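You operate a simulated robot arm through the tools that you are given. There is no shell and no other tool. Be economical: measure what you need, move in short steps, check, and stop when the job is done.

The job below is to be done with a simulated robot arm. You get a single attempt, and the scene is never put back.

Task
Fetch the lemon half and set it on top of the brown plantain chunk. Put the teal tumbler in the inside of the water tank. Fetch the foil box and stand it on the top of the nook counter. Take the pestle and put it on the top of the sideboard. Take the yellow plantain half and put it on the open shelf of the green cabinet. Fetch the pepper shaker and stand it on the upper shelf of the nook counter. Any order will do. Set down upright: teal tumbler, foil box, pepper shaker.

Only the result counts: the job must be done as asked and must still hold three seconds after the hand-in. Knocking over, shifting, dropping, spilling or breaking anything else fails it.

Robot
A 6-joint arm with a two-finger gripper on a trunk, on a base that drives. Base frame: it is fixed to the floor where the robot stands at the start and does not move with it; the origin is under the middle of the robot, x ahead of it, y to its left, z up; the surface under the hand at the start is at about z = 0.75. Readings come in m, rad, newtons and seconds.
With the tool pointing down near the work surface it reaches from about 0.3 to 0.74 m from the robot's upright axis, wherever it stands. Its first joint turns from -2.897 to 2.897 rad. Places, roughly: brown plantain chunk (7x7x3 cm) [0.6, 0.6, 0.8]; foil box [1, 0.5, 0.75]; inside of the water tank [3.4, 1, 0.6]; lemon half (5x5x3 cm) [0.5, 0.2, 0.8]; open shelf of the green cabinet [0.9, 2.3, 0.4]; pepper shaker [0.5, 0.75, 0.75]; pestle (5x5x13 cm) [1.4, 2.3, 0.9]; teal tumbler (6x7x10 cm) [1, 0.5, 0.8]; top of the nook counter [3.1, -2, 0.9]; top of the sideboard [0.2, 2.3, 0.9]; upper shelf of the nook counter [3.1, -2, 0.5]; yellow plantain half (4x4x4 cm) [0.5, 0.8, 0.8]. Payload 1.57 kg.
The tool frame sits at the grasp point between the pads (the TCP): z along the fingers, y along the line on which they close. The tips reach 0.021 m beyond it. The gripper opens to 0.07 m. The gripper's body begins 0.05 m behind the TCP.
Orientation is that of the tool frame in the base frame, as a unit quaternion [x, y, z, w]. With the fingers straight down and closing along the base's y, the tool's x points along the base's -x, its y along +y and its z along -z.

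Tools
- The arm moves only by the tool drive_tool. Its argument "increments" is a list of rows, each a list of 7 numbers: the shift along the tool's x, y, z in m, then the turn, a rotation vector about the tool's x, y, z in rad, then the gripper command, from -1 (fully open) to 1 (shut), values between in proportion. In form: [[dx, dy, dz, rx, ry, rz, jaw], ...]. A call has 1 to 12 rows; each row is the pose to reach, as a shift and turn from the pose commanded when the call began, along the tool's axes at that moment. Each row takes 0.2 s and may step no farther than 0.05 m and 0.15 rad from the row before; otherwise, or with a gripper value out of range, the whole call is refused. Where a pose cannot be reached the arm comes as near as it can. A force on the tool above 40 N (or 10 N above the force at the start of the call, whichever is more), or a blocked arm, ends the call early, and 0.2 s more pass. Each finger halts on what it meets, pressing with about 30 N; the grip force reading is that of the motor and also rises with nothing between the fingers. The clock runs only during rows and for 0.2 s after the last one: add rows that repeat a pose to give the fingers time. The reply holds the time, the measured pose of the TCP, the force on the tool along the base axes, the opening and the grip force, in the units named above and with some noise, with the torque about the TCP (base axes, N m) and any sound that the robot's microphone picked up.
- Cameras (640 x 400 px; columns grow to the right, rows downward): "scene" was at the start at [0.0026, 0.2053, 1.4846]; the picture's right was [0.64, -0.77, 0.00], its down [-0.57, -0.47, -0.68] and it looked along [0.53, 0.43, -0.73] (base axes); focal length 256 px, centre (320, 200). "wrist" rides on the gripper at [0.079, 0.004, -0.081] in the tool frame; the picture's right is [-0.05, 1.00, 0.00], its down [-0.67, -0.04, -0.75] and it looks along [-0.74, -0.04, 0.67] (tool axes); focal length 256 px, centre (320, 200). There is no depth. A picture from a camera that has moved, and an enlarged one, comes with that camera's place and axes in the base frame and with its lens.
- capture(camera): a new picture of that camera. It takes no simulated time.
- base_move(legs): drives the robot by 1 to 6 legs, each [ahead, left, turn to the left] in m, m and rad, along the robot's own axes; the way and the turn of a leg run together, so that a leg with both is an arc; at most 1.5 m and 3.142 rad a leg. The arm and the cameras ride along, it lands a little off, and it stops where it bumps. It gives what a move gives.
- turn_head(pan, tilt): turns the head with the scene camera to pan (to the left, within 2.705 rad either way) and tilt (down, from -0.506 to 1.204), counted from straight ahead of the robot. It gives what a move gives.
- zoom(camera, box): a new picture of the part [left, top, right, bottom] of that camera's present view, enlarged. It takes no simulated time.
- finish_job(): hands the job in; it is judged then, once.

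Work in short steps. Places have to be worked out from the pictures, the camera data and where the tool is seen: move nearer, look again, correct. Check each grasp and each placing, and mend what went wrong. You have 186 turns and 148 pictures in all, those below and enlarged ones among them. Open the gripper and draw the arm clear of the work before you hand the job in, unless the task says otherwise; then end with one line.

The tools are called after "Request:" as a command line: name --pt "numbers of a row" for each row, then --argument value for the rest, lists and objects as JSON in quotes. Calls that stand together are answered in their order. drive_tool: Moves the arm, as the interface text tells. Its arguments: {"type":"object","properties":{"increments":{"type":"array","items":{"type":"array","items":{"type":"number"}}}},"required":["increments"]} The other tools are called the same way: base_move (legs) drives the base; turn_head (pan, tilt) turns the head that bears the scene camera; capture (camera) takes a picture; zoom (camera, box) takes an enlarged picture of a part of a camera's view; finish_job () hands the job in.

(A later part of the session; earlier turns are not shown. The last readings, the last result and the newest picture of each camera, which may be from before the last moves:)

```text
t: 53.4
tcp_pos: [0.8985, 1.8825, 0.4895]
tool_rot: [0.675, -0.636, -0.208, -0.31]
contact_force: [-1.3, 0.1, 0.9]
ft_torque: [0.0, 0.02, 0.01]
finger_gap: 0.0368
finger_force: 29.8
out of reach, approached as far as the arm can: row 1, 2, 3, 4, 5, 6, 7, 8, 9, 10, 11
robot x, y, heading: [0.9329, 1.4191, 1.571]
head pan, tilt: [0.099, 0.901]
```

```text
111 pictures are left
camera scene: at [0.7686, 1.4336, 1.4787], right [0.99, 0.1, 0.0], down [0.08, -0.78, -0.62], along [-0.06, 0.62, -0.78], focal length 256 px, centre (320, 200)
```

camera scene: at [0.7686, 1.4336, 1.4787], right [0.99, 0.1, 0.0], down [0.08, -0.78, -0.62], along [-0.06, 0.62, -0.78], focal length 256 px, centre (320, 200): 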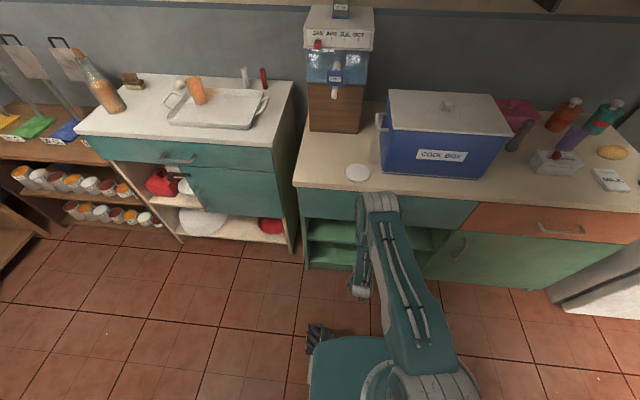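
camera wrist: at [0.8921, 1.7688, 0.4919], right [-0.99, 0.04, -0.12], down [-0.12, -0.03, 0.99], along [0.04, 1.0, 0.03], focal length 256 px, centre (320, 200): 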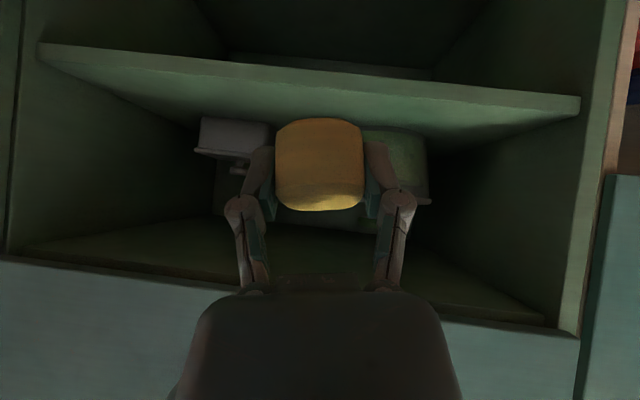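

The arm was folded too close for that pose. I back the base 4 cm and extend forward so the arm straightens, targeting TCP ≈(0.90,2.0,0.47); free gap between pot and box is x≈0.83–0.97.

Request:
base_move --legs '[[-0.05, 0, 0]]'

Request:
drive_tool --pt "-0.02 0 0.025 0 0 0 1" --pt "-0.045 0 0.055 0 0 0 1" --pt "-0.07 0 0.085 0 0 0 1" --pt "-0.095 0 0.12 0 0 0 1" --pt "-0.12 0 0.15 0 0 0 1" --pt "-0.12 0 0.15 0 0 0 1"

Request:
capture --camera "wrist"

Request:
capture --camera "scene"

```text
t: 54.4
tcp_pos: [0.8977, 1.8309, 0.4904]
tool_rot: [0.674, -0.637, -0.207, -0.312]
contact_force: [0.2, 0.7, -0.3]
ft_torque: [-0.01, -0.01, 0.0]
finger_gap: 0.0369
finger_force: 29.6
robot x, y, heading: [0.9322, 1.3679, 1.571]
head pan, tilt: [0.099, 0.901]
```

```text
t: 55.8
tcp_pos: [0.9025, 2.0256, 0.4619]
tool_rot: [0.674, -0.637, -0.208, -0.312]
contact_force: [0.4, -0.3, -0.7]
ft_torque: [-0.03, 0.02, 0.02]
finger_gap: 0.037
finger_force: 30.2
robot x, y, heading: [0.9296, 1.3656, 1.571]
head pan, tilt: [0.099, 0.901]
```

```text
110 pictures are left
camera wrist: at [0.8952, 1.9107, 0.464], right [-0.99, 0.04, -0.12], down [-0.12, -0.02, 0.99], along [0.04, 1.0, 0.03], focal length 256 px, centre (320, 200)
```

wrist: 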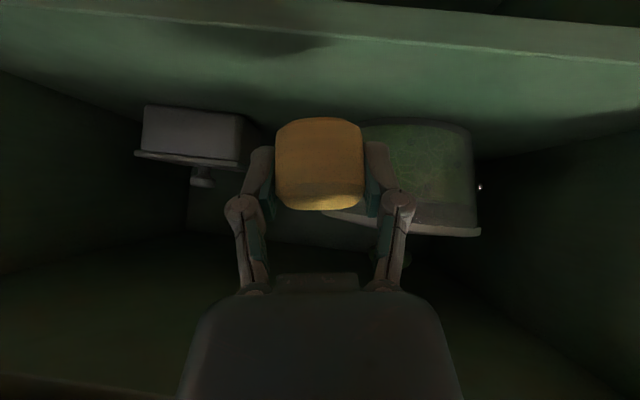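

```text
109 pictures are left
camera scene: at [0.7683, 1.3835, 1.4787], right [0.99, 0.1, 0.0], down [0.08, -0.78, -0.62], along [-0.06, 0.62, -0.78], focal length 256 px, centre (320, 200)
```

scene: 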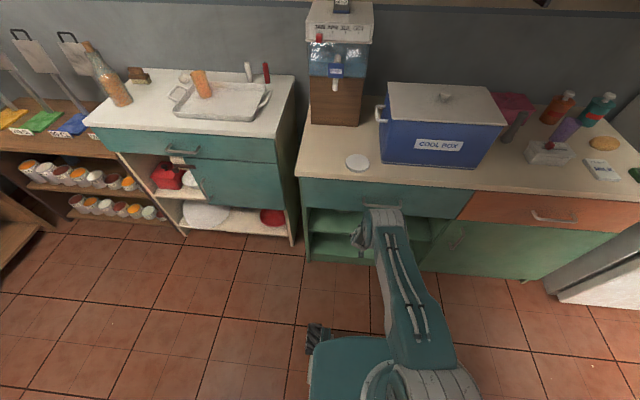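

Good: TCP (0.903,2.026,0.462) with the shelf top ≈0.395. Slide in 8 cm and 1.5 cm toward +x, then lower.

Request:
drive_tool --pt "-0.02 -0.008 0.02 0 0 0 1" --pt "-0.04 -0.015 0.038 0 0 0 1" --pt "-0.058 -0.015 0.055 0 0 0 1" --pt "-0.051 -0.015 0.062 0 0 0 1" --pt "-0.047 -0.015 0.067 0 0 0 1"

Request:
capture --camera "wrist"

Request:
zoom --camera "scene" --box '[300, 150, 460, 280]'

```text
t: 57.0
tcp_pos: [0.9206, 2.1038, 0.4477]
tool_rot: [0.674, -0.637, -0.208, -0.311]
contact_force: [-0.3, 0.9, -0.7]
ft_torque: [0.01, 0.01, -0.01]
finger_gap: 0.0367
finger_force: 30.0
robot x, y, heading: [0.9313, 1.3687, 1.573]
head pan, tilt: [0.099, 0.901]
```

```text
108 pictures are left
camera wrist: at [0.9143, 1.9903, 0.4506], right [-0.99, 0.04, -0.12], down [-0.12, -0.03, 0.99], along [0.04, 1.0, 0.03], focal length 256 px, centre (320, 200)
```

wrist: 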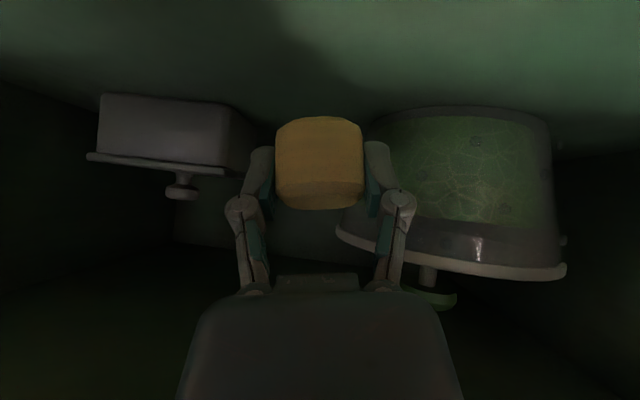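

```text
3.08 times, centred on (380, 215) of scene
camera zoom: at [0.7685, 1.3835, 1.4787], right [0.99, 0.1, 0.0], down [0.08, -0.78, -0.62], along [-0.06, 0.62, -0.78], focal length 786 px, centre (135, 154)
```

zoom: 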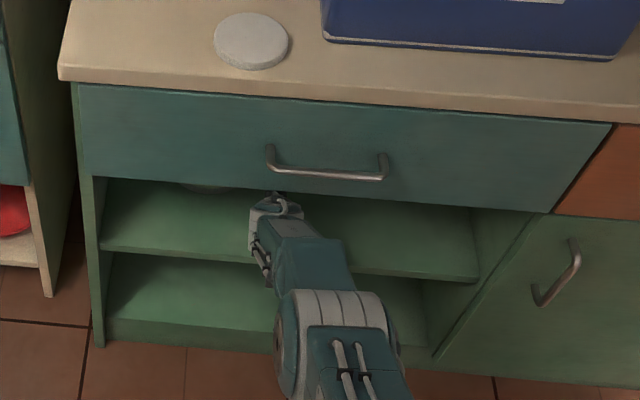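

Clear of pot and box. Lower in small steps.

Request:
drive_tool --pt "0.0045 0 0.0048 0 0 0 1" --pt "0.008 0 0.0085 0 0 0 1" --pt "0.0115 0 0.0122 0 0 0 1"

Request:
drive_tool --pt "0.002 0 0.0022 0 0 0 1" --pt "0.004 0 0.0044 0 0 0 1"

Request:
capture --camera "wrist"

```text
t: 57.8
tcp_pos: [0.9241, 2.0974, 0.4361]
tool_rot: [0.674, -0.636, -0.208, -0.312]
contact_force: [0.4, -0.3, -1.2]
ft_torque: [-0.02, 0.0, 0.0]
finger_gap: 0.0371
finger_force: 29.8
out of reach, approached as far as the arm can: row 2, 3
robot x, y, heading: [0.9335, 1.3671, 1.57]
head pan, tilt: [0.099, 0.901]
```

```text
t: 58.4
tcp_pos: [0.927, 2.0944, 0.4325]
tool_rot: [0.674, -0.637, -0.207, -0.311]
contact_force: [-0.5, 0.4, -0.2]
ft_torque: [-0.01, 0.01, -0.01]
finger_gap: 0.0373
finger_force: 29.2
out of reach, approached as far as the arm can: row 2
robot x, y, heading: [0.9304, 1.3679, 1.574]
head pan, tilt: [0.099, 0.901]
```

```text
106 pictures are left
camera wrist: at [0.919, 1.9809, 0.4356], right [-0.99, 0.04, -0.12], down [-0.12, -0.03, 0.99], along [0.04, 1.0, 0.03], focal length 256 px, centre (320, 200)
```

wrist: 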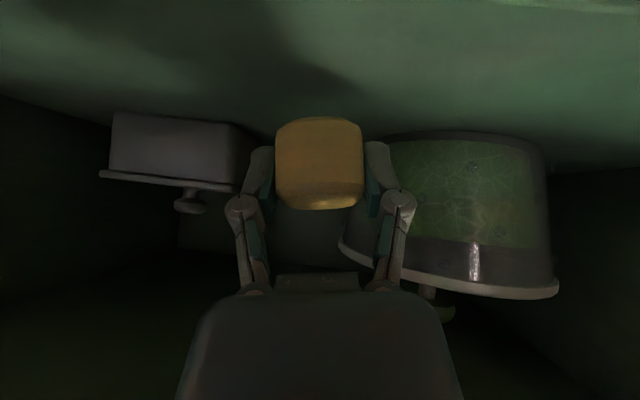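

The arm is fully stretched; nudge the base forward 3 cm for margin and continue down.

Request:
base_move --legs '[[0.03, 0, 0]]'

Request:
drive_tool --pt "0.008 0 -0.002 0 0 0 1" --pt "0.012 0 0.002 0 0 0 1" --pt "0.014 0 0.004 0 0 0 1"

Request:
capture --camera "wrist"

```text
t: 59.2
tcp_pos: [0.9237, 2.1259, 0.4331]
tool_rot: [0.675, -0.636, -0.208, -0.312]
contact_force: [0.0, 0.2, -1.1]
ft_torque: [-0.01, -0.03, -0.04]
finger_gap: 0.0371
finger_force: 29.7
robot x, y, heading: [0.9293, 1.3997, 1.578]
head pan, tilt: [0.099, 0.901]
```

```text
t: 60.0
tcp_pos: [0.9271, 2.1161, 0.4221]
tool_rot: [0.674, -0.637, -0.208, -0.312]
contact_force: [0.7, 0.3, -0.4]
ft_torque: [0.01, -0.01, 0.0]
finger_gap: 0.0371
finger_force: 30.4
out of reach, approached as far as the arm can: row 1
robot x, y, heading: [0.931, 1.3984, 1.576]
head pan, tilt: [0.099, 0.901]
```

```text
105 pictures are left
camera wrist: at [0.9205, 2.0021, 0.4249], right [-0.99, 0.04, -0.12], down [-0.12, -0.03, 0.99], along [0.04, 1.0, 0.03], focal length 256 px, centre (320, 200)
```

wrist: 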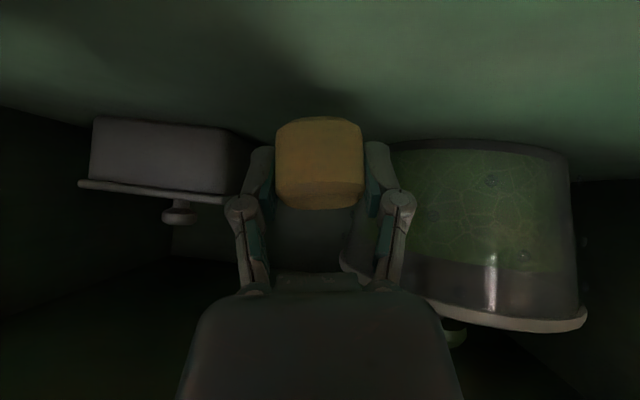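

Still no contact; keep lowering in 4 mm steps.

Request:
drive_tool --pt "0.0035 0 0.0035 0 0 0 1" --pt "0.007 0 0.007 0 0 0 1"

Request:
drive_tool --pt "0.003 0 0.003 0 0 0 1" --pt "0.006 0 0.006 0 0 0 1"

Request:
capture --camera "wrist"

```text
t: 60.6
tcp_pos: [0.9271, 2.1108, 0.4176]
tool_rot: [0.674, -0.637, -0.208, -0.312]
contact_force: [0.2, 0.6, -0.9]
ft_torque: [-0.01, 0.0, 0.03]
finger_gap: 0.0371
finger_force: 30.4
out of reach, approached as far as the arm can: row 1, 2
robot x, y, heading: [0.9347, 1.4, 1.57]
head pan, tilt: [0.099, 0.901]
```

```text
t: 61.2
tcp_pos: [0.9289, 2.1069, 0.4139]
tool_rot: [0.674, -0.637, -0.209, -0.312]
contact_force: [-0.8, 0.1, -0.2]
ft_torque: [-0.03, -0.01, -0.01]
finger_gap: 0.0367
finger_force: 30.2
out of reach, approached as far as the arm can: row 2
robot x, y, heading: [0.9291, 1.3968, 1.575]
head pan, tilt: [0.099, 0.901]
```

```text
104 pictures are left
camera wrist: at [0.9227, 1.9928, 0.4152], right [-0.99, 0.04, -0.12], down [-0.12, -0.03, 0.99], along [0.04, 1.0, 0.03], focal length 256 px, centre (320, 200)
```

wrist: 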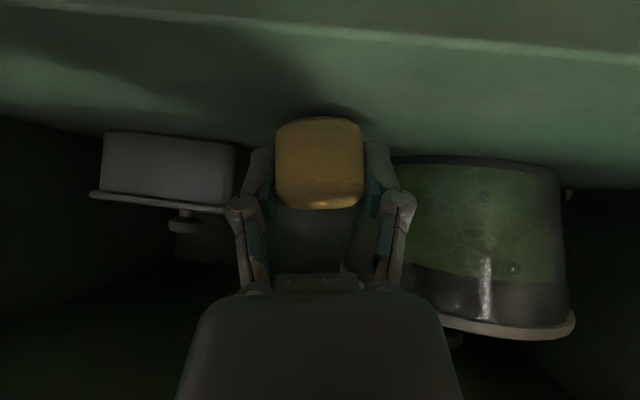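

Plantain's lowest edge is within a few mm of the shelf (≈0.389). One more small lowering.

Request:
drive_tool --pt "0.004 0 0.001 0 0 0 1" --pt "0.008 0 0.002 0 0 0 1"

Request:
zoom --camera "wrist" --box '[200, 40, 440, 240]'

```text
t: 61.8
tcp_pos: [0.9308, 2.1033, 0.4111]
tool_rot: [0.673, -0.636, -0.21, -0.314]
contact_force: [-3.6, 3.6, 12.4]
ft_torque: [0.06, 0.29, -0.06]
finger_gap: 0.0371
finger_force: 30.5
robot x, y, heading: [0.9281, 1.3993, 1.576]
head pan, tilt: [0.099, 0.901]
```

```text
2.00 times, centred on (320, 140) of wrist
camera zoom: at [0.9249, 1.9898, 0.4123], right [-0.99, 0.04, -0.12], down [-0.12, -0.03, 0.99], along [0.04, 1.0, 0.04], focal length 512 px, centre (320, 320)
```

zoom: 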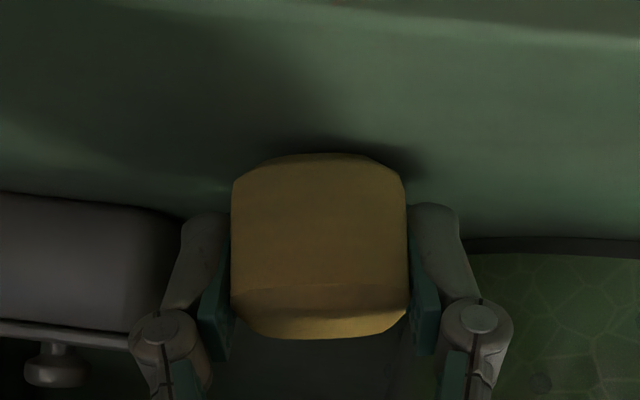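

Contact felt (12 N). Release, then withdraw horizontally.

Request:
drive_tool --pt "0 0 0 0 0 0 0.3" --pt "0 0 0 0 0 0 -0.3" --pt "0 0 0 0 0 0 -1" --pt "0 0 -0.004 0 0 0 -1" --pt "0.015 0 -0.02 0 0 0 -1" --pt "0.045 0 -0.05 0 0 0 -1" --pt "0.075 0 -0.08 0 0 0 -1" --pt "0.105 0 -0.11 0 0 0 -1"

Request:
capture --camera "wrist"

```text
t: 63.6
tcp_pos: [0.9201, 1.9529, 0.4157]
tool_rot: [0.672, -0.638, -0.205, -0.315]
contact_force: [-0.9, 0.1, 0.5]
ft_torque: [0.03, 0.03, -0.05]
finger_gap: 0.0701
finger_force: 0.1
out of reach, approached as far as the arm can: row 8
robot x, y, heading: [0.9327, 1.3994, 1.577]
head pan, tilt: [0.099, 0.901]
```

```text
102 pictures are left
camera wrist: at [0.9132, 1.8384, 0.4179], right [-0.99, 0.05, -0.13], down [-0.13, -0.03, 0.99], along [0.05, 1.0, 0.03], focal length 256 px, centre (320, 200)
```

wrist: 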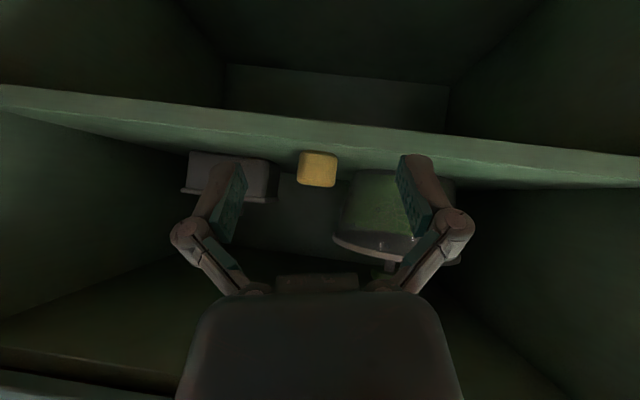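

Plantain sits on the shelf. Back the base off, raise the arm and straighten it to vertical.

Request:
base_move --legs '[[-0.15, 0, 0]]'

Request:
drive_tool --pt "-0.034 0 -0.034 0 0 0 -1" --pt "-0.068 0 -0.069 0 0 0 -1" --pt "-0.102 0 -0.103 0 0 0 -1" --pt "-0.136 0 -0.138 0 0 0 -1" --pt "-0.17 0 -0.172 0 0 0 -1" --pt "-0.204 0 -0.207 0 0 0 -1" --pt "-0.238 0 -0.241 0 0.1 0 -1" --pt "-0.272 0 -0.276 0 0.2 0 -1" --pt "-0.306 0 -0.31 0 0.3 0 -1" --pt "-0.34 0 -0.345 0 0.4 0 -1" --pt "-0.374 0 -0.379 0 0.5 0 -1" --pt "-0.408 0 -0.41 0 0.6 0 -1"

Request:
turn_head --pan -0.5 --tilt 0.6

Request:
capture --camera "scene"

```text
t: 65.0
tcp_pos: [0.9223, 1.8016, 0.4147]
tool_rot: [0.672, -0.638, -0.204, -0.315]
contact_force: [0.9, 0.6, 0.2]
ft_torque: [0.02, 0.02, 0.01]
finger_gap: 0.0701
finger_force: 0.0
robot x, y, heading: [0.9287, 1.2478, 1.564]
head pan, tilt: [0.099, 0.901]
```

```text
t: 67.6
tcp_pos: [0.8286, 1.8174, 0.9893]
tool_rot: [-0.702, 0.703, -0.004, 0.111]
contact_force: [0.4, 0.5, -0.4]
ft_torque: [0.01, -0.03, -0.02]
finger_gap: 0.0701
finger_force: 0.2
robot x, y, heading: [0.9332, 1.2488, 1.57]
head pan, tilt: [0.099, 0.901]
```

```text
t: 68.6
tcp_pos: [0.829, 1.8178, 0.9899]
tool_rot: [-0.702, 0.703, -0.003, 0.113]
contact_force: [-0.6, -0.1, 0.3]
ft_torque: [-0.02, 0.04, 0.0]
finger_gap: 0.0698
finger_force: 0.0
robot x, y, heading: [0.9323, 1.2472, 1.576]
head pan, tilt: [-0.499, 0.6]
```

```text
101 pictures are left
camera scene: at [0.8179, 1.2653, 1.5035], right [0.88, -0.48, 0.0], down [-0.27, -0.5, -0.82], along [0.39, 0.72, -0.57], focal length 256 px, centre (320, 200)
```

scene: 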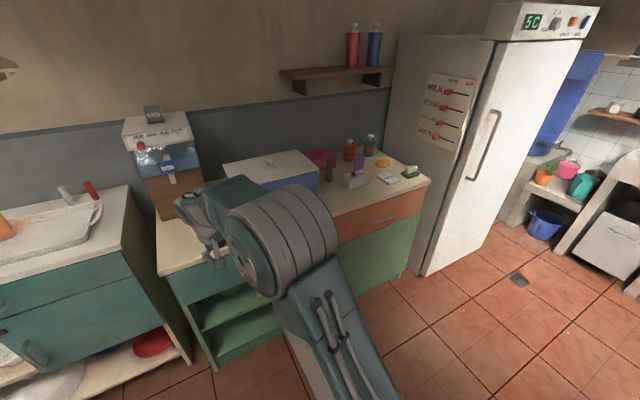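

Undo the residual tilt, and zoom toward the pestle area.

Request:
drive_tool --pt "0 0 0 -0.08 0.077 0 -1" --pt "0 0 0 -0.163 0.154 0 -1"

Request:
zoom --camera "scene" --box '[300, 120, 440, 220]'

Request:
zoom --camera "scene" --box '[480, 60, 640, 260]'

```text
t: 69.2
tcp_pos: [0.8286, 1.8177, 0.9877]
tool_rot: [-0.706, 0.708, 0.0, 0.001]
contact_force: [0.0, -0.1, 0.4]
ft_torque: [0.02, -0.01, -0.01]
finger_gap: 0.0701
finger_force: 0.0
robot x, y, heading: [0.9316, 1.244, 1.571]
head pan, tilt: [-0.499, 0.6]
```

```text
4.00 times, centred on (370, 170) of scene
camera zoom: at [0.8184, 1.2654, 1.5035], right [0.88, -0.48, 0.0], down [-0.27, -0.5, -0.82], along [0.4, 0.72, -0.57], focal length 1022 px, centre (120, 320)
```

zoom: 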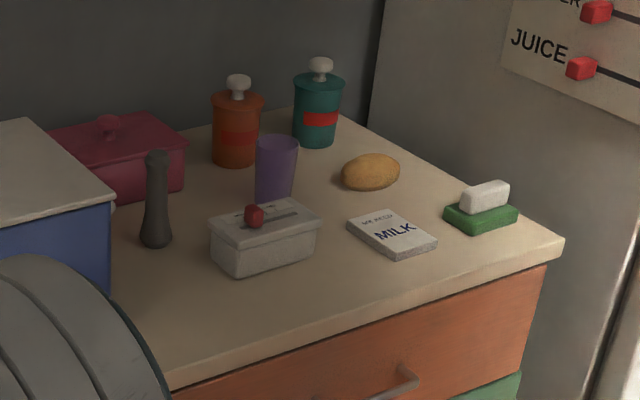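

```text
2.00 times, centred on (560, 160) of scene
camera zoom: at [0.8184, 1.2654, 1.5035], right [0.88, -0.48, 0.0], down [-0.27, -0.5, -0.82], along [0.4, 0.72, -0.57], focal length 511 px, centre (-160, 280)
```

zoom: 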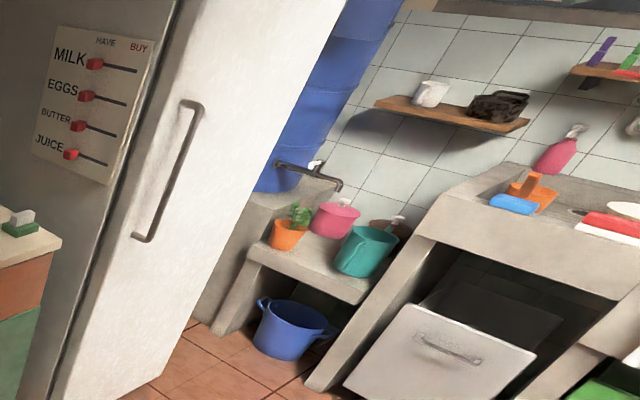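

Pestle stands at ≈(1.37,2.17). Raise, strafe right, and drive forward so the hand comes over it from the front.

Request:
drive_tool --pt "0 0 -0.05 0 0 0 -1" --pt "0 0 -0.1 0 0 0 -1" --pt "0 0 -0.13 0 0 0 -1"

Request:
base_move --legs '[[0, -0.54, 0], [0.22, 0, 0]]'

Request:
capture --camera "wrist"

```text
t: 70.0
tcp_pos: [0.8276, 1.8161, 1.1184]
tool_rot: [-0.707, 0.707, -0.001, 0.0]
contact_force: [0.4, -0.3, 0.3]
ft_torque: [0.02, 0.0, 0.03]
finger_gap: 0.0701
finger_force: 0.2
robot x, y, heading: [0.9329, 1.2474, 1.574]
head pan, tilt: [-0.499, 0.6]
```

```text
t: 74.5
tcp_pos: [1.3805, 2.0464, 1.1178]
tool_rot: [-0.704, 0.71, 0.0, 0.001]
contact_force: [0.3, 0.2, 0.9]
ft_torque: [0.02, -0.02, 0.0]
finger_gap: 0.0702
finger_force: 0.0
robot x, y, heading: [1.4814, 1.4778, 1.57]
head pan, tilt: [-0.499, 0.6]
```

```text
98 pictures are left
camera wrist: at [1.3744, 1.9671, 1.1965], right [-1.0, 0.06, 0.0], down [0.04, 0.67, 0.74], along [0.05, 0.74, -0.67], focal length 256 px, centre (320, 200)
```

wrist: 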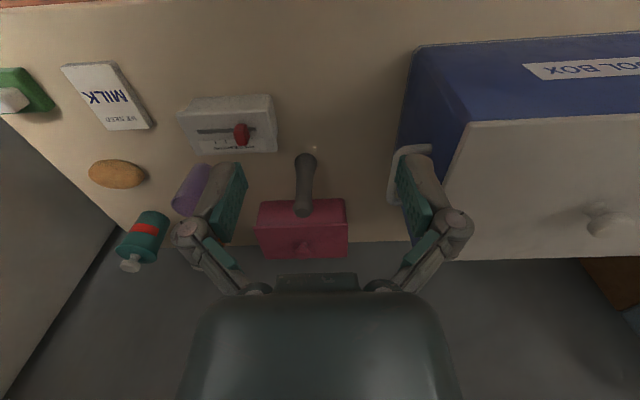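

Pestle ≈(1.41,2.195). Drive forward 0.1 m and shift the hand over it.

Request:
base_move --legs '[[0.1, 0, 0]]'

Request:
drive_tool --pt "0 -0.03 0 0 0 0 -1" --pt "-0.03 -0.03 0 0 0 0 -1" --pt "-0.03 -0.03 0.03 0 0 0 -1"

Request:
capture --camera "wrist"

```text
t: 75.6
tcp_pos: [1.3842, 2.1468, 1.1169]
tool_rot: [-0.704, 0.711, 0.0, 0.001]
contact_force: [0.3, -0.7, 0.5]
ft_torque: [0.0, 0.0, -0.01]
finger_gap: 0.07
finger_force: 0.1
robot x, y, heading: [1.4814, 1.575, 1.562]
head pan, tilt: [-0.499, 0.6]
```

```text
t: 76.4
tcp_pos: [1.4136, 2.1788, 1.0893]
tool_rot: [-0.703, 0.711, -0.001, 0.001]
contact_force: [-0.2, -0.3, 0.4]
ft_torque: [0.0, 0.02, -0.01]
finger_gap: 0.0699
finger_force: 0.1
robot x, y, heading: [1.4816, 1.5777, 1.561]
head pan, tilt: [-0.499, 0.6]
```

```text
97 pictures are left
camera wrist: at [1.4075, 2.0988, 1.1692], right [-1.0, 0.06, 0.0], down [0.04, 0.67, 0.75], along [0.05, 0.74, -0.67], focal length 256 px, centre (320, 200)
```

wrist: 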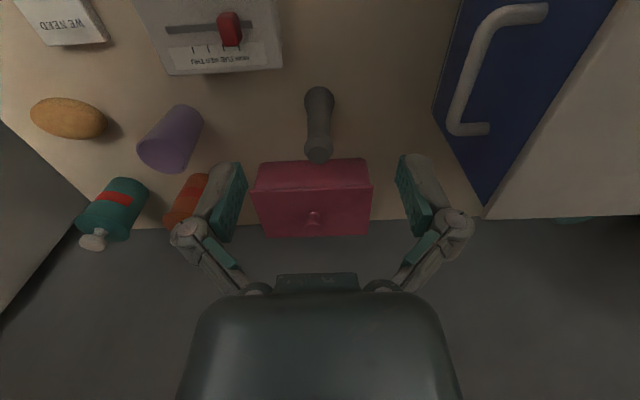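

Pestle at ≈(1.418,2.222), vertical. Move over it, descend to z≈0.97 and close.

Request:
drive_tool --pt "-0.043 -0.005 0 0 0 0 -1" --pt "-0.043 -0.005 0.04 0 0 0 -1" --pt "-0.043 -0.005 0.08 0 0 0 -1" --pt "-0.043 -0.005 0.117 0 0 0 -1"

Request:
capture --camera "wrist"

```text
t: 77.4
tcp_pos: [1.4202, 2.2191, 0.9711]
tool_rot: [-0.703, 0.711, 0.0, 0.001]
contact_force: [-0.3, -0.2, 0.3]
ft_torque: [0.02, 0.02, 0.0]
finger_gap: 0.0698
finger_force: 0.1
robot x, y, heading: [1.4824, 1.5783, 1.558]
head pan, tilt: [-0.499, 0.6]
```

```text
96 pictures are left
camera wrist: at [1.4134, 2.1389, 1.0494], right [-1.0, 0.06, 0.0], down [0.04, 0.66, 0.75], along [0.05, 0.74, -0.67], focal length 256 px, centre (320, 200)
```

wrist: 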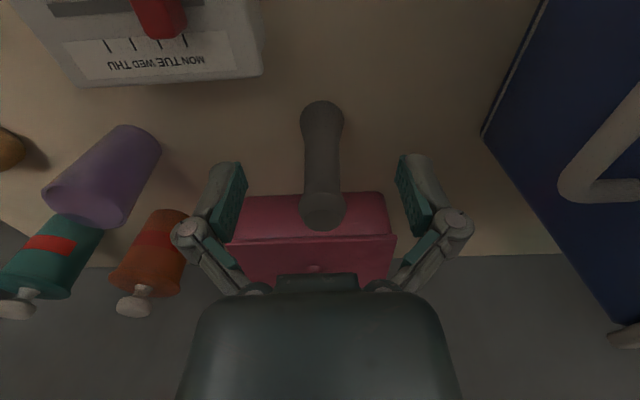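

Pestle is between the fingers. Close and lift.

Request:
drive_tool --pt "0 0 0 0 0 0 0" --pt "0 0 0 0 0 0 0.6" --pt "0 0 0 0 0 0 1" --pt "0 0 0 0 0 0 1"

Request:
drive_tool --pt "0 0 -0.01 0 0 0 1" --pt "0 0 -0.05 0 0 0 1" --pt "0 0 -0.1 0 0 0 1" --pt "0.0 0 -0.14 0 0 0 1"

Request:
capture --camera "wrist"

```text
t: 78.4
tcp_pos: [1.4195, 2.2193, 0.97]
tool_rot: [-0.703, 0.711, -0.001, 0.0]
contact_force: [1.4, 0.0, 1.0]
ft_torque: [-0.03, 0.0, -0.01]
finger_gap: 0.0001
finger_force: 28.4
robot x, y, heading: [1.4854, 1.5755, 1.557]
head pan, tilt: [-0.499, 0.6]
```

```text
t: 79.4
tcp_pos: [1.4206, 2.2158, 1.1123]
tool_rot: [-0.703, 0.711, 0.0, 0.001]
contact_force: [-0.3, -0.2, -0.3]
ft_torque: [-0.01, 0.01, 0.0]
finger_gap: 0.0001
finger_force: 28.6
robot x, y, heading: [1.4821, 1.5767, 1.56]
head pan, tilt: [-0.499, 0.6]
```

```text
95 pictures are left
camera wrist: at [1.4138, 2.136, 1.1903], right [-1.0, 0.06, 0.0], down [0.04, 0.67, 0.74], along [0.05, 0.74, -0.67], focal length 256 px, centre (320, 200)
```

wrist: 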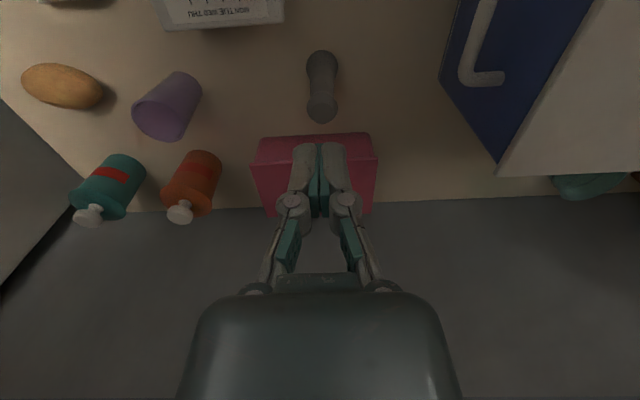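

The fingers closed above it: triangulating the views gives the pestle top at z≈0.945 at (1.421,2.265). Reopen, shift forward and come down to z≈0.99 to check.

Request:
drive_tool --pt "-0.02 0 0 0 0 0 -1" --pt "-0.049 -0.001 0 0 0 0 -1" --pt "-0.049 -0.001 0.045 0 0 0 -1" --pt "-0.049 -0.001 0.09 0 0 0 -1" --pt "-0.049 -0.001 0.12 0 0 0 -1"

Request:
capture --camera "wrist"

```text
t: 80.6
tcp_pos: [1.4207, 2.2666, 0.9892]
tool_rot: [-0.703, 0.711, -0.001, 0.001]
contact_force: [-0.3, -0.4, 1.0]
ft_torque: [-0.01, 0.01, 0.01]
finger_gap: 0.07
finger_force: 0.1
out of reach, approached as far as the arm can: row 2
robot x, y, heading: [1.4831, 1.577, 1.564]
head pan, tilt: [-0.499, 0.6]
```

```text
94 pictures are left
camera wrist: at [1.4153, 2.1859, 1.0686], right [-1.0, 0.06, 0.0], down [0.04, 0.67, 0.75], along [0.05, 0.74, -0.67], focal length 256 px, centre (320, 200)
```

wrist: 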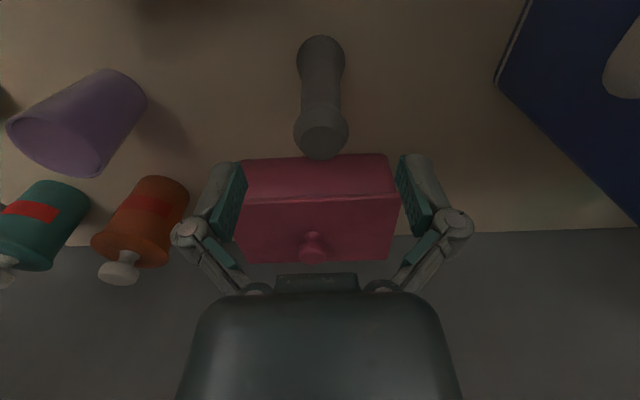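

Consistent: pestle at (1.421,2.264), top ≈0.945. Descend to 0.905 and close.

Request:
drive_tool --pt "0.002 0 0.04 0 0 0 -1" --pt "0.002 0 0.084 0 0 0 -1" --pt "0.002 0 0.084 0 0 0 0" --pt "0.002 0 0.084 0 0 0 1" --pt "0.002 0 0.084 0 0 0 1"

Request:
capture --camera "wrist"

```text
t: 81.8
tcp_pos: [1.4252, 2.2627, 0.9049]
tool_rot: [-0.703, 0.711, 0.0, 0.0]
contact_force: [-0.4, -0.1, -0.6]
ft_torque: [-0.01, 0.01, 0.02]
finger_gap: 0.0
finger_force: 28.6
robot x, y, heading: [1.4832, 1.5772, 1.556]
head pan, tilt: [-0.499, 0.6]
```

```text
93 pictures are left
camera wrist: at [1.4184, 2.1823, 0.984], right [-1.0, 0.06, 0.0], down [0.04, 0.67, 0.75], along [0.05, 0.74, -0.67], focal length 256 px, centre (320, 200)
```

wrist: 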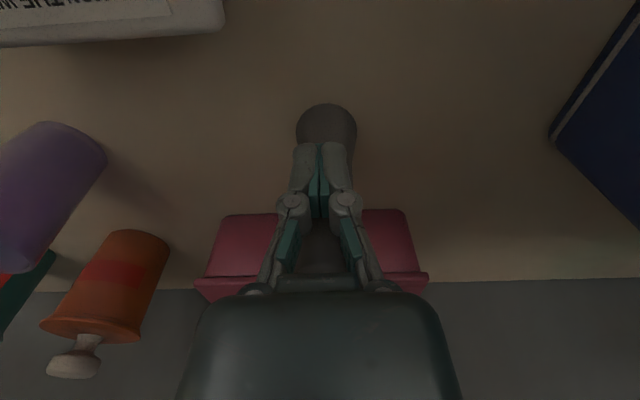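

Missed again: the pestle appears behind the fingers. Reopen and raise a little to look again.

Request:
drive_tool --pt "0 0 0 0 0 0 0" --pt "0 0 0 0 0 0 -1" --pt "0 0 0 0 0 0 -1"

Request:
capture --camera "wrist"

Request:
turn_head --pan 0.0 --tilt 0.6

Request:
capture --camera "scene"

```text
t: 82.6
tcp_pos: [1.4243, 2.2625, 0.9047]
tool_rot: [-0.704, 0.711, -0.001, 0.001]
contact_force: [0.1, 0.5, -0.6]
ft_torque: [0.04, -0.01, 0.0]
finger_gap: 0.0697
finger_force: 0.0
robot x, y, heading: [1.4813, 1.5738, 1.565]
head pan, tilt: [-0.499, 0.6]
```

```text
92 pictures are left
camera wrist: at [1.4185, 2.1823, 0.9842], right [-1.0, 0.06, 0.0], down [0.04, 0.67, 0.75], along [0.05, 0.74, -0.67], focal length 256 px, centre (320, 200)
```

wrist: 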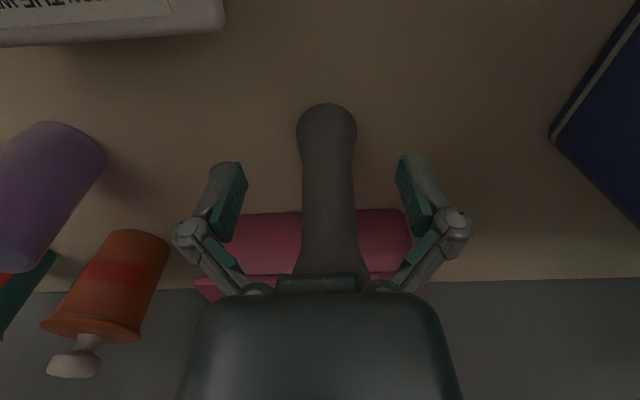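

```text
t: 83.6
tcp_pos: [1.4248, 2.262, 0.9047]
tool_rot: [-0.704, 0.711, -0.001, 0.001]
contact_force: [-0.1, 0.5, 0.6]
ft_torque: [0.0, -0.02, 0.02]
finger_gap: 0.0697
finger_force: 0.0
robot x, y, heading: [1.4838, 1.5747, 1.564]
head pan, tilt: [0.0, 0.6]
```

```text
91 pictures are left
camera scene: at [1.3269, 1.607, 1.5035], right [1.0, -0.01, 0.0], down [0.0, -0.57, -0.82], along [0.01, 0.82, -0.57], focal length 256 px, centre (320, 200)
```

scene: 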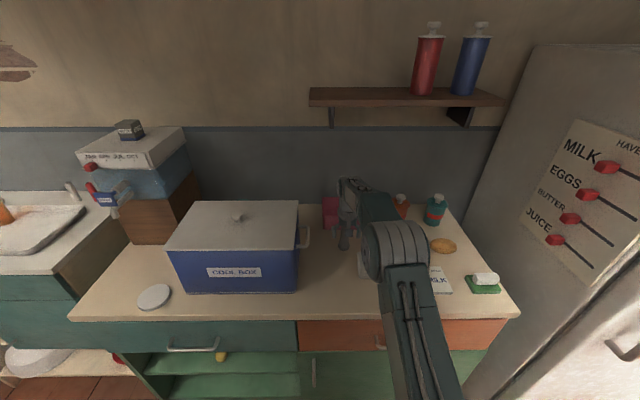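

Pestle is still upright, apparently at y≈2.278 — about 1.5 cm behind the pads. Raise 1 cm, move forward 1.6 cm, and close.

Request:
drive_tool --pt "0 0 -0.01 0 0 0 -1" --pt "-0.009 0 -0.01 0 0 0 -1" --pt "-0.017 0 -0.01 0 0 0 -1"

Request:
capture --camera "wrist"

```text
t: 84.4
tcp_pos: [1.4213, 2.2813, 0.9142]
tool_rot: [-0.704, 0.71, -0.001, 0.0]
contact_force: [-0.7, -1.1, 1.1]
ft_torque: [0.02, -0.02, 0.0]
finger_gap: 0.0699
finger_force: 0.1
robot x, y, heading: [1.4828, 1.5719, 1.561]
head pan, tilt: [0.0, 0.6]
```

```text
90 pictures are left
camera wrist: at [1.4159, 2.2012, 0.9947], right [-1.0, 0.06, 0.0], down [0.04, 0.67, 0.75], along [0.05, 0.74, -0.67], focal length 256 px, centre (320, 200)
```

wrist: 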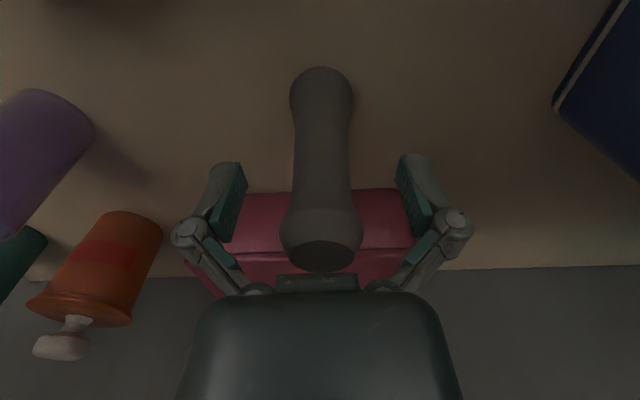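

Now the pestle axis (y≈2.28) lines up with the pads. Lower 1 cm and close.

Request:
drive_tool --pt "0 0 0.01 0 0 0 -1" --pt "0 0 0.01 0 0 0 0" --pt "0 0 0.01 0 0 0 1" --pt "0 0 0.01 0 0 0 1"

Request:
capture --camera "wrist"

```text
t: 85.4
tcp_pos: [1.4225, 2.2816, 0.906]
tool_rot: [-0.704, 0.71, 0.0, 0.001]
contact_force: [1.2, -0.1, -0.1]
ft_torque: [0.04, -0.01, -0.02]
finger_gap: 0.0311
finger_force: 30.1
robot x, y, heading: [1.4848, 1.5755, 1.562]
head pan, tilt: [0.0, 0.6]
```

```text
89 pictures are left
camera wrist: at [1.4154, 2.2016, 0.985], right [-1.0, 0.06, 0.0], down [0.04, 0.67, 0.75], along [0.05, 0.74, -0.67], focal length 256 px, centre (320, 200)
```

wrist: 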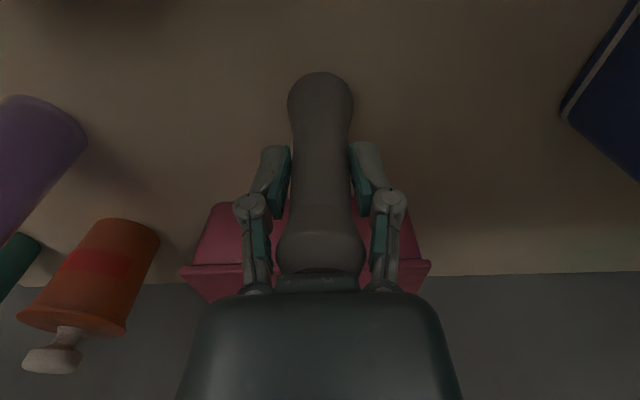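

Gripped (0.031 m). Lift, then lift-and-retract toward the robot.

Request:
drive_tool --pt "0 0 -0.02 0 0 0 1" --pt "0 0 -0.06 0 0 0 1" --pt "0.02 0 -0.1 0 0 0 1" --pt "0.05 0 -0.13 0 0 0 1" --pt "0.09 0 -0.15 0 0 0 1" --pt "0.135 0 -0.15 0 0 0 1" --pt "0.18 0 -0.15 0 0 0 1" --pt "0.22 0 -0.15 0 0 0 1"

Request:
capture --camera "wrist"

```text
t: 87.2
tcp_pos: [1.4171, 2.0618, 1.0574]
tool_rot: [-0.703, 0.711, 0.0, 0.0]
contact_force: [-0.1, -0.2, -3.4]
ft_torque: [-0.03, 0.0, -0.01]
finger_gap: 0.0305
finger_force: 30.2
robot x, y, heading: [1.4845, 1.5792, 1.562]
head pan, tilt: [0.0, 0.6]
```

```text
88 pictures are left
camera wrist: at [1.4122, 1.9819, 1.1364], right [-1.0, 0.06, 0.0], down [0.04, 0.67, 0.74], along [0.05, 0.74, -0.67], focal length 256 px, centre (320, 200)
```

wrist: 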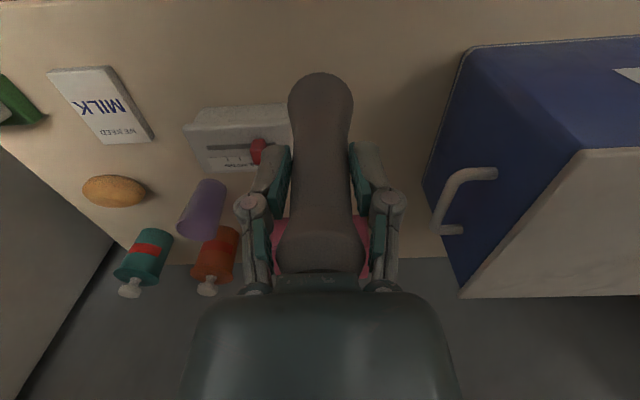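

Pestle held. Back off and strafe left to the sideboard (free spot ≈(0.02,2.2) left of the tray).

Request:
base_move --legs '[[-0.28, 0, 0], [0, 1.4, 0]]'

Request:
turn_head --pan -0.1 --tilt 0.6

Request:
capture --camera "scene"

Request:
capture --camera "wrist"

```text
t: 95.7
tcp_pos: [0.0089, 1.791, 1.057]
tool_rot: [-0.706, 0.709, -0.001, 0.0]
contact_force: [0.1, 0.5, -2.5]
ft_torque: [0.0, -0.02, -0.01]
finger_gap: 0.0301
finger_force: 29.9
robot x, y, heading: [0.0784, 1.307, 1.569]
head pan, tilt: [0.0, 0.6]
```

```text
t: 96.4
tcp_pos: [0.0095, 1.7914, 1.0575]
tool_rot: [-0.706, 0.708, -0.001, 0.0]
contact_force: [-0.1, -0.3, -2.5]
ft_torque: [0.0, 0.02, -0.02]
finger_gap: 0.0298
finger_force: 30.0
robot x, y, heading: [0.075, 1.3044, 1.568]
head pan, tilt: [-0.099, 0.6]
```

```text
87 pictures are left
camera scene: at [-0.071, 1.3341, 1.5035], right [0.99, -0.1, 0.0], down [-0.06, -0.56, -0.82], along [0.08, 0.82, -0.57], focal length 256 px, centre (320, 200)
```

scene: 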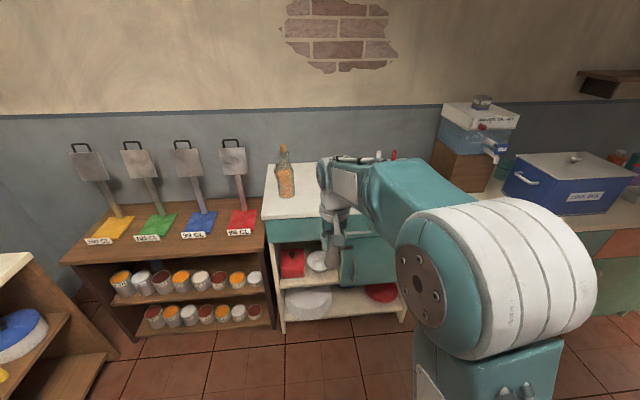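

```text
86 pictures are left
camera wrist: at [0.0029, 1.7111, 1.137], right [-1.0, 0.06, 0.0], down [0.04, 0.67, 0.75], along [0.04, 0.74, -0.67], focal length 256 px, centre (320, 200)
```

wrist: 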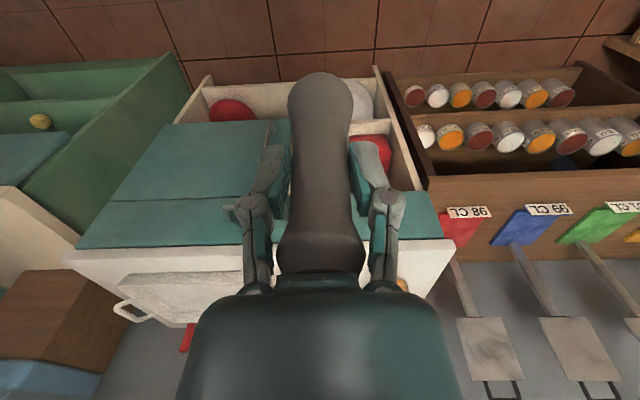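

Triangulated: sideboard front edge y≈2.19, top z≈0.83, left edge x≈−0.22. Drive forward 0.32 m and look again.

Request:
base_move --legs '[[0.32, 0, 0]]'

Request:
capture --camera "wrist"

Request:
capture --camera "scene"

```text
t: 98.5
tcp_pos: [0.0065, 2.1156, 1.0571]
tool_rot: [0.707, -0.707, 0.001, 0.0]
contact_force: [0.0, 0.1, -2.6]
ft_torque: [0.01, -0.03, -0.01]
finger_gap: 0.0298
finger_force: 30.1
robot x, y, heading: [0.0762, 1.6304, 1.573]
head pan, tilt: [-0.099, 0.6]
```

```text
85 pictures are left
camera wrist: at [0.001, 2.0354, 1.137], right [-1.0, 0.05, 0.0], down [0.03, 0.67, 0.75], along [0.04, 0.74, -0.67], focal length 256 px, centre (320, 200)
```

wrist: 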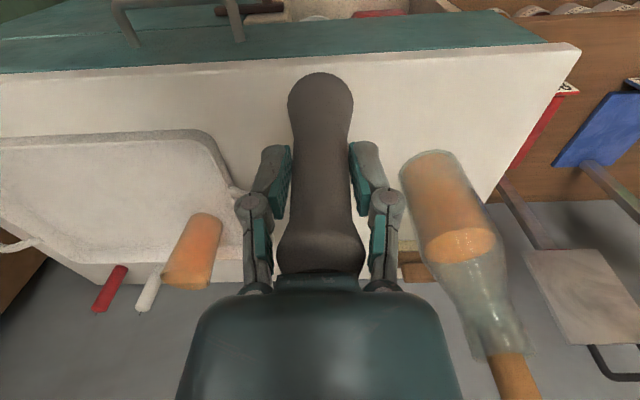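

```text
84 pictures are left
camera scene: at [-0.0714, 1.6581, 1.5035], right [1.0, -0.1, 0.0], down [-0.05, -0.56, -0.82], along [0.08, 0.82, -0.57], focal length 256 px, centre (320, 200)
```

scene: 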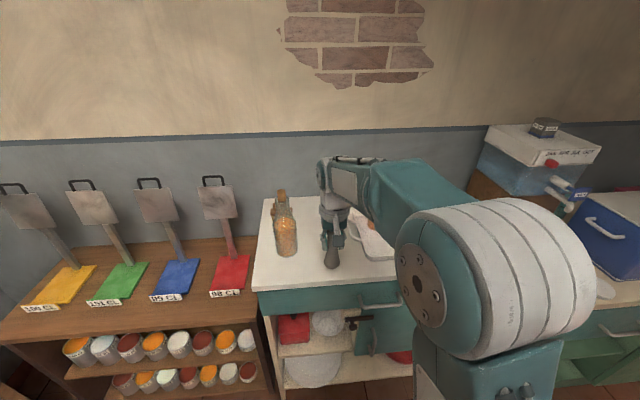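

Free spot between bottle (x≈−0.15) and tray (x≥0.14): target (0.005,2.235). Extend forward and lower to just above the top.

Request:
drive_tool --pt "-0.045 0 0 0 0 0 1" --pt "-0.09 0 0 0 0 0 1" --pt "-0.12 0 0.02 0 0 0 1" --pt "-0.12 0 0.06 0 0 0 1" --pt "-0.12 0 0.095 0 0 0 1"

Request:
capture --camera "wrist"

Request:
zoom --camera "scene" --box '[250, 150, 410, 300]'

```text
t: 99.7
tcp_pos: [0.0056, 2.2386, 0.9872]
tool_rot: [0.707, -0.707, -0.005, -0.006]
contact_force: [1.3, -6.5, 12.5]
ft_torque: [-0.27, -0.07, -0.03]
finger_gap: 0.0299
finger_force: 29.8
robot x, y, heading: [0.0774, 1.6273, 1.569]
head pan, tilt: [-0.099, 0.6]
stopped in row 5: the force on the tool passed its limit at 60 N (the readings are from after the stop); the commanded pose is now the measured one
```

```text
83 pictures are left
camera wrist: at [0.0005, 2.1564, 1.0637], right [-1.0, 0.05, 0.0], down [0.04, 0.65, 0.76], along [0.04, 0.75, -0.66], focal length 256 px, centre (320, 200)
```

wrist: 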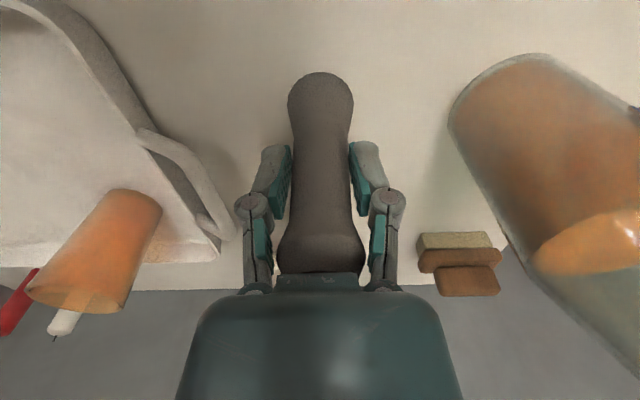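

```text
2.67 times, centred on (330, 225) of scene
camera zoom: at [-0.071, 1.6579, 1.5036], right [1.0, -0.1, 0.0], down [-0.05, -0.56, -0.82], along [0.08, 0.82, -0.57], focal length 681 px, centre (293, 133)
```

zoom: 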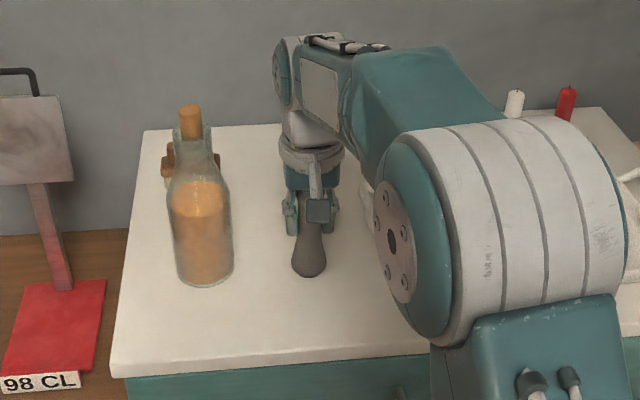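

The pestle has touched the top (contact at TCP z 0.987). Ease slightly and open slowly.

Request:
drive_tool --pt "0 0 -0.001 0 0 0 1" --pt "0 0 -0.001 0 0 0 0.3" --pt "0 0 -0.001 0 0 0 0.0" --pt "0 0 -0.001 0 0 0 -0.5" --pt "0 0 -0.001 0 0 0 -1" --pt "0 0 -0.001 0 0 0 -1"

Request:
capture --camera "wrist"

```text
t: 101.1
tcp_pos: [0.0062, 2.2383, 0.9847]
tool_rot: [0.707, -0.707, -0.005, -0.005]
contact_force: [0.4, 0.9, -0.2]
ft_torque: [0.0, 0.03, 0.0]
finger_gap: 0.0699
finger_force: 0.1
robot x, y, heading: [0.0787, 1.6327, 1.569]
head pan, tilt: [-0.099, 0.6]
```

```text
81 pictures are left
camera wrist: at [0.0004, 2.157, 1.0631], right [-1.0, 0.05, 0.0], down [0.04, 0.66, 0.75], along [0.04, 0.75, -0.66], focal length 256 px, centre (320, 200)
```

wrist: 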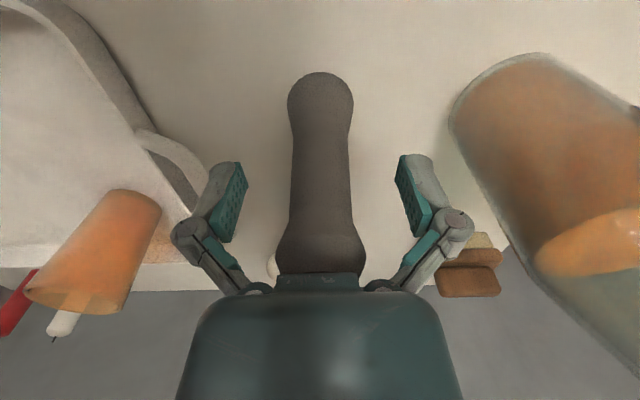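

Pestle stands. Raise straight up, then back the base away.

Request:
drive_tool --pt "0 0 -0.04 0 0 0 -1" --pt "0 0 -0.08 0 0 0 -1" --pt "0 0 -0.12 0 0 0 -1"

Request:
base_move --legs '[[-0.33, 0, 0]]'

Request:
zoom --camera "scene" --box '[240, 120, 400, 270]'

```text
t: 101.9
tcp_pos: [0.0057, 2.237, 1.1041]
tool_rot: [-0.707, 0.707, 0.005, 0.004]
contact_force: [0.2, 0.5, -0.8]
ft_torque: [-0.03, -0.02, 0.0]
finger_gap: 0.07
finger_force: 0.2
robot x, y, heading: [0.074, 1.6297, 1.575]
head pan, tilt: [-0.099, 0.6]
```

```text
t: 104.1
tcp_pos: [0.0043, 1.9106, 1.1045]
tool_rot: [0.709, -0.705, -0.005, -0.005]
contact_force: [-0.2, -0.4, -0.4]
ft_torque: [-0.01, -0.03, 0.01]
finger_gap: 0.0701
finger_force: 0.1
robot x, y, heading: [0.0747, 1.3038, 1.576]
head pan, tilt: [-0.099, 0.6]
```

```text
2.67 times, centred on (320, 195) of scene
camera zoom: at [-0.0703, 1.3321, 1.5035], right [1.0, -0.09, 0.0], down [-0.05, -0.56, -0.82], along [0.08, 0.82, -0.57], focal length 681 px, centre (320, 213)
```

zoom: 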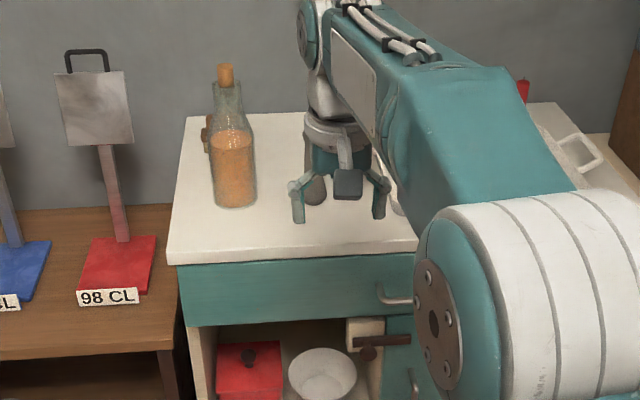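

Pestle done. Next the pepper shaker: retract the arm, turn back to face +x, and move along the table's near side.

Request:
drive_tool --pt "0.045 0 0 0 0 0 -1" --pt "0.09 0 0 0 0 0 -1" --pt "0.135 0 0 0 0 0 -1" --pt "0.18 0 0 0 0 0 -1" --pt "0.21 0 0 0 0 0 -1"

Request:
base_move --legs '[[0, 0, -1.57], [-0.09, -0.6, 0]]'

Request:
capture --camera "wrist"

```text
t: 105.3
tcp_pos: [0.0041, 1.6974, 1.1034]
tool_rot: [0.707, -0.707, -0.005, -0.005]
contact_force: [0.2, -0.4, 0.1]
ft_torque: [-0.01, -0.01, 0.0]
finger_gap: 0.07
finger_force: 0.1
robot x, y, heading: [0.0797, 1.3044, 1.579]
head pan, tilt: [-0.099, 0.6]
```

```text
t: 112.4
tcp_pos: [0.3942, 0.8158, 1.1038]
tool_rot: [-0.015, 1.0, 0.0, 0.008]
contact_force: [0.2, -0.1, -0.5]
ft_torque: [-0.04, -0.01, 0.05]
finger_gap: 0.07
finger_force: 0.1
robot x, y, heading: [0.0079, 0.7297, 0.032]
head pan, tilt: [-0.099, 0.6]
```

```text
79 pictures are left
camera wrist: at [0.313, 0.8175, 1.1812], right [0.02, 1.0, 0.0], down [0.66, -0.01, 0.75], along [0.75, -0.02, -0.66], focal length 256 px, centre (320, 200)
```

wrist: 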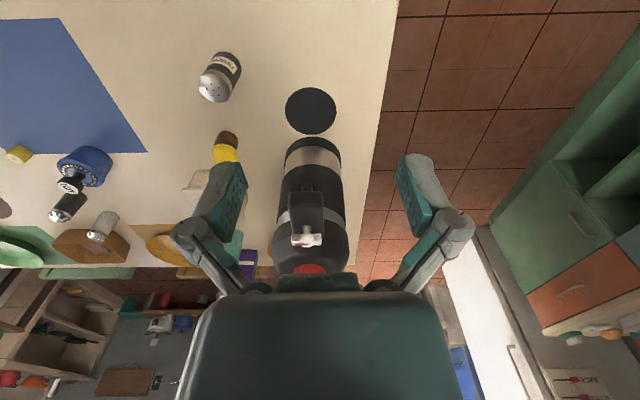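

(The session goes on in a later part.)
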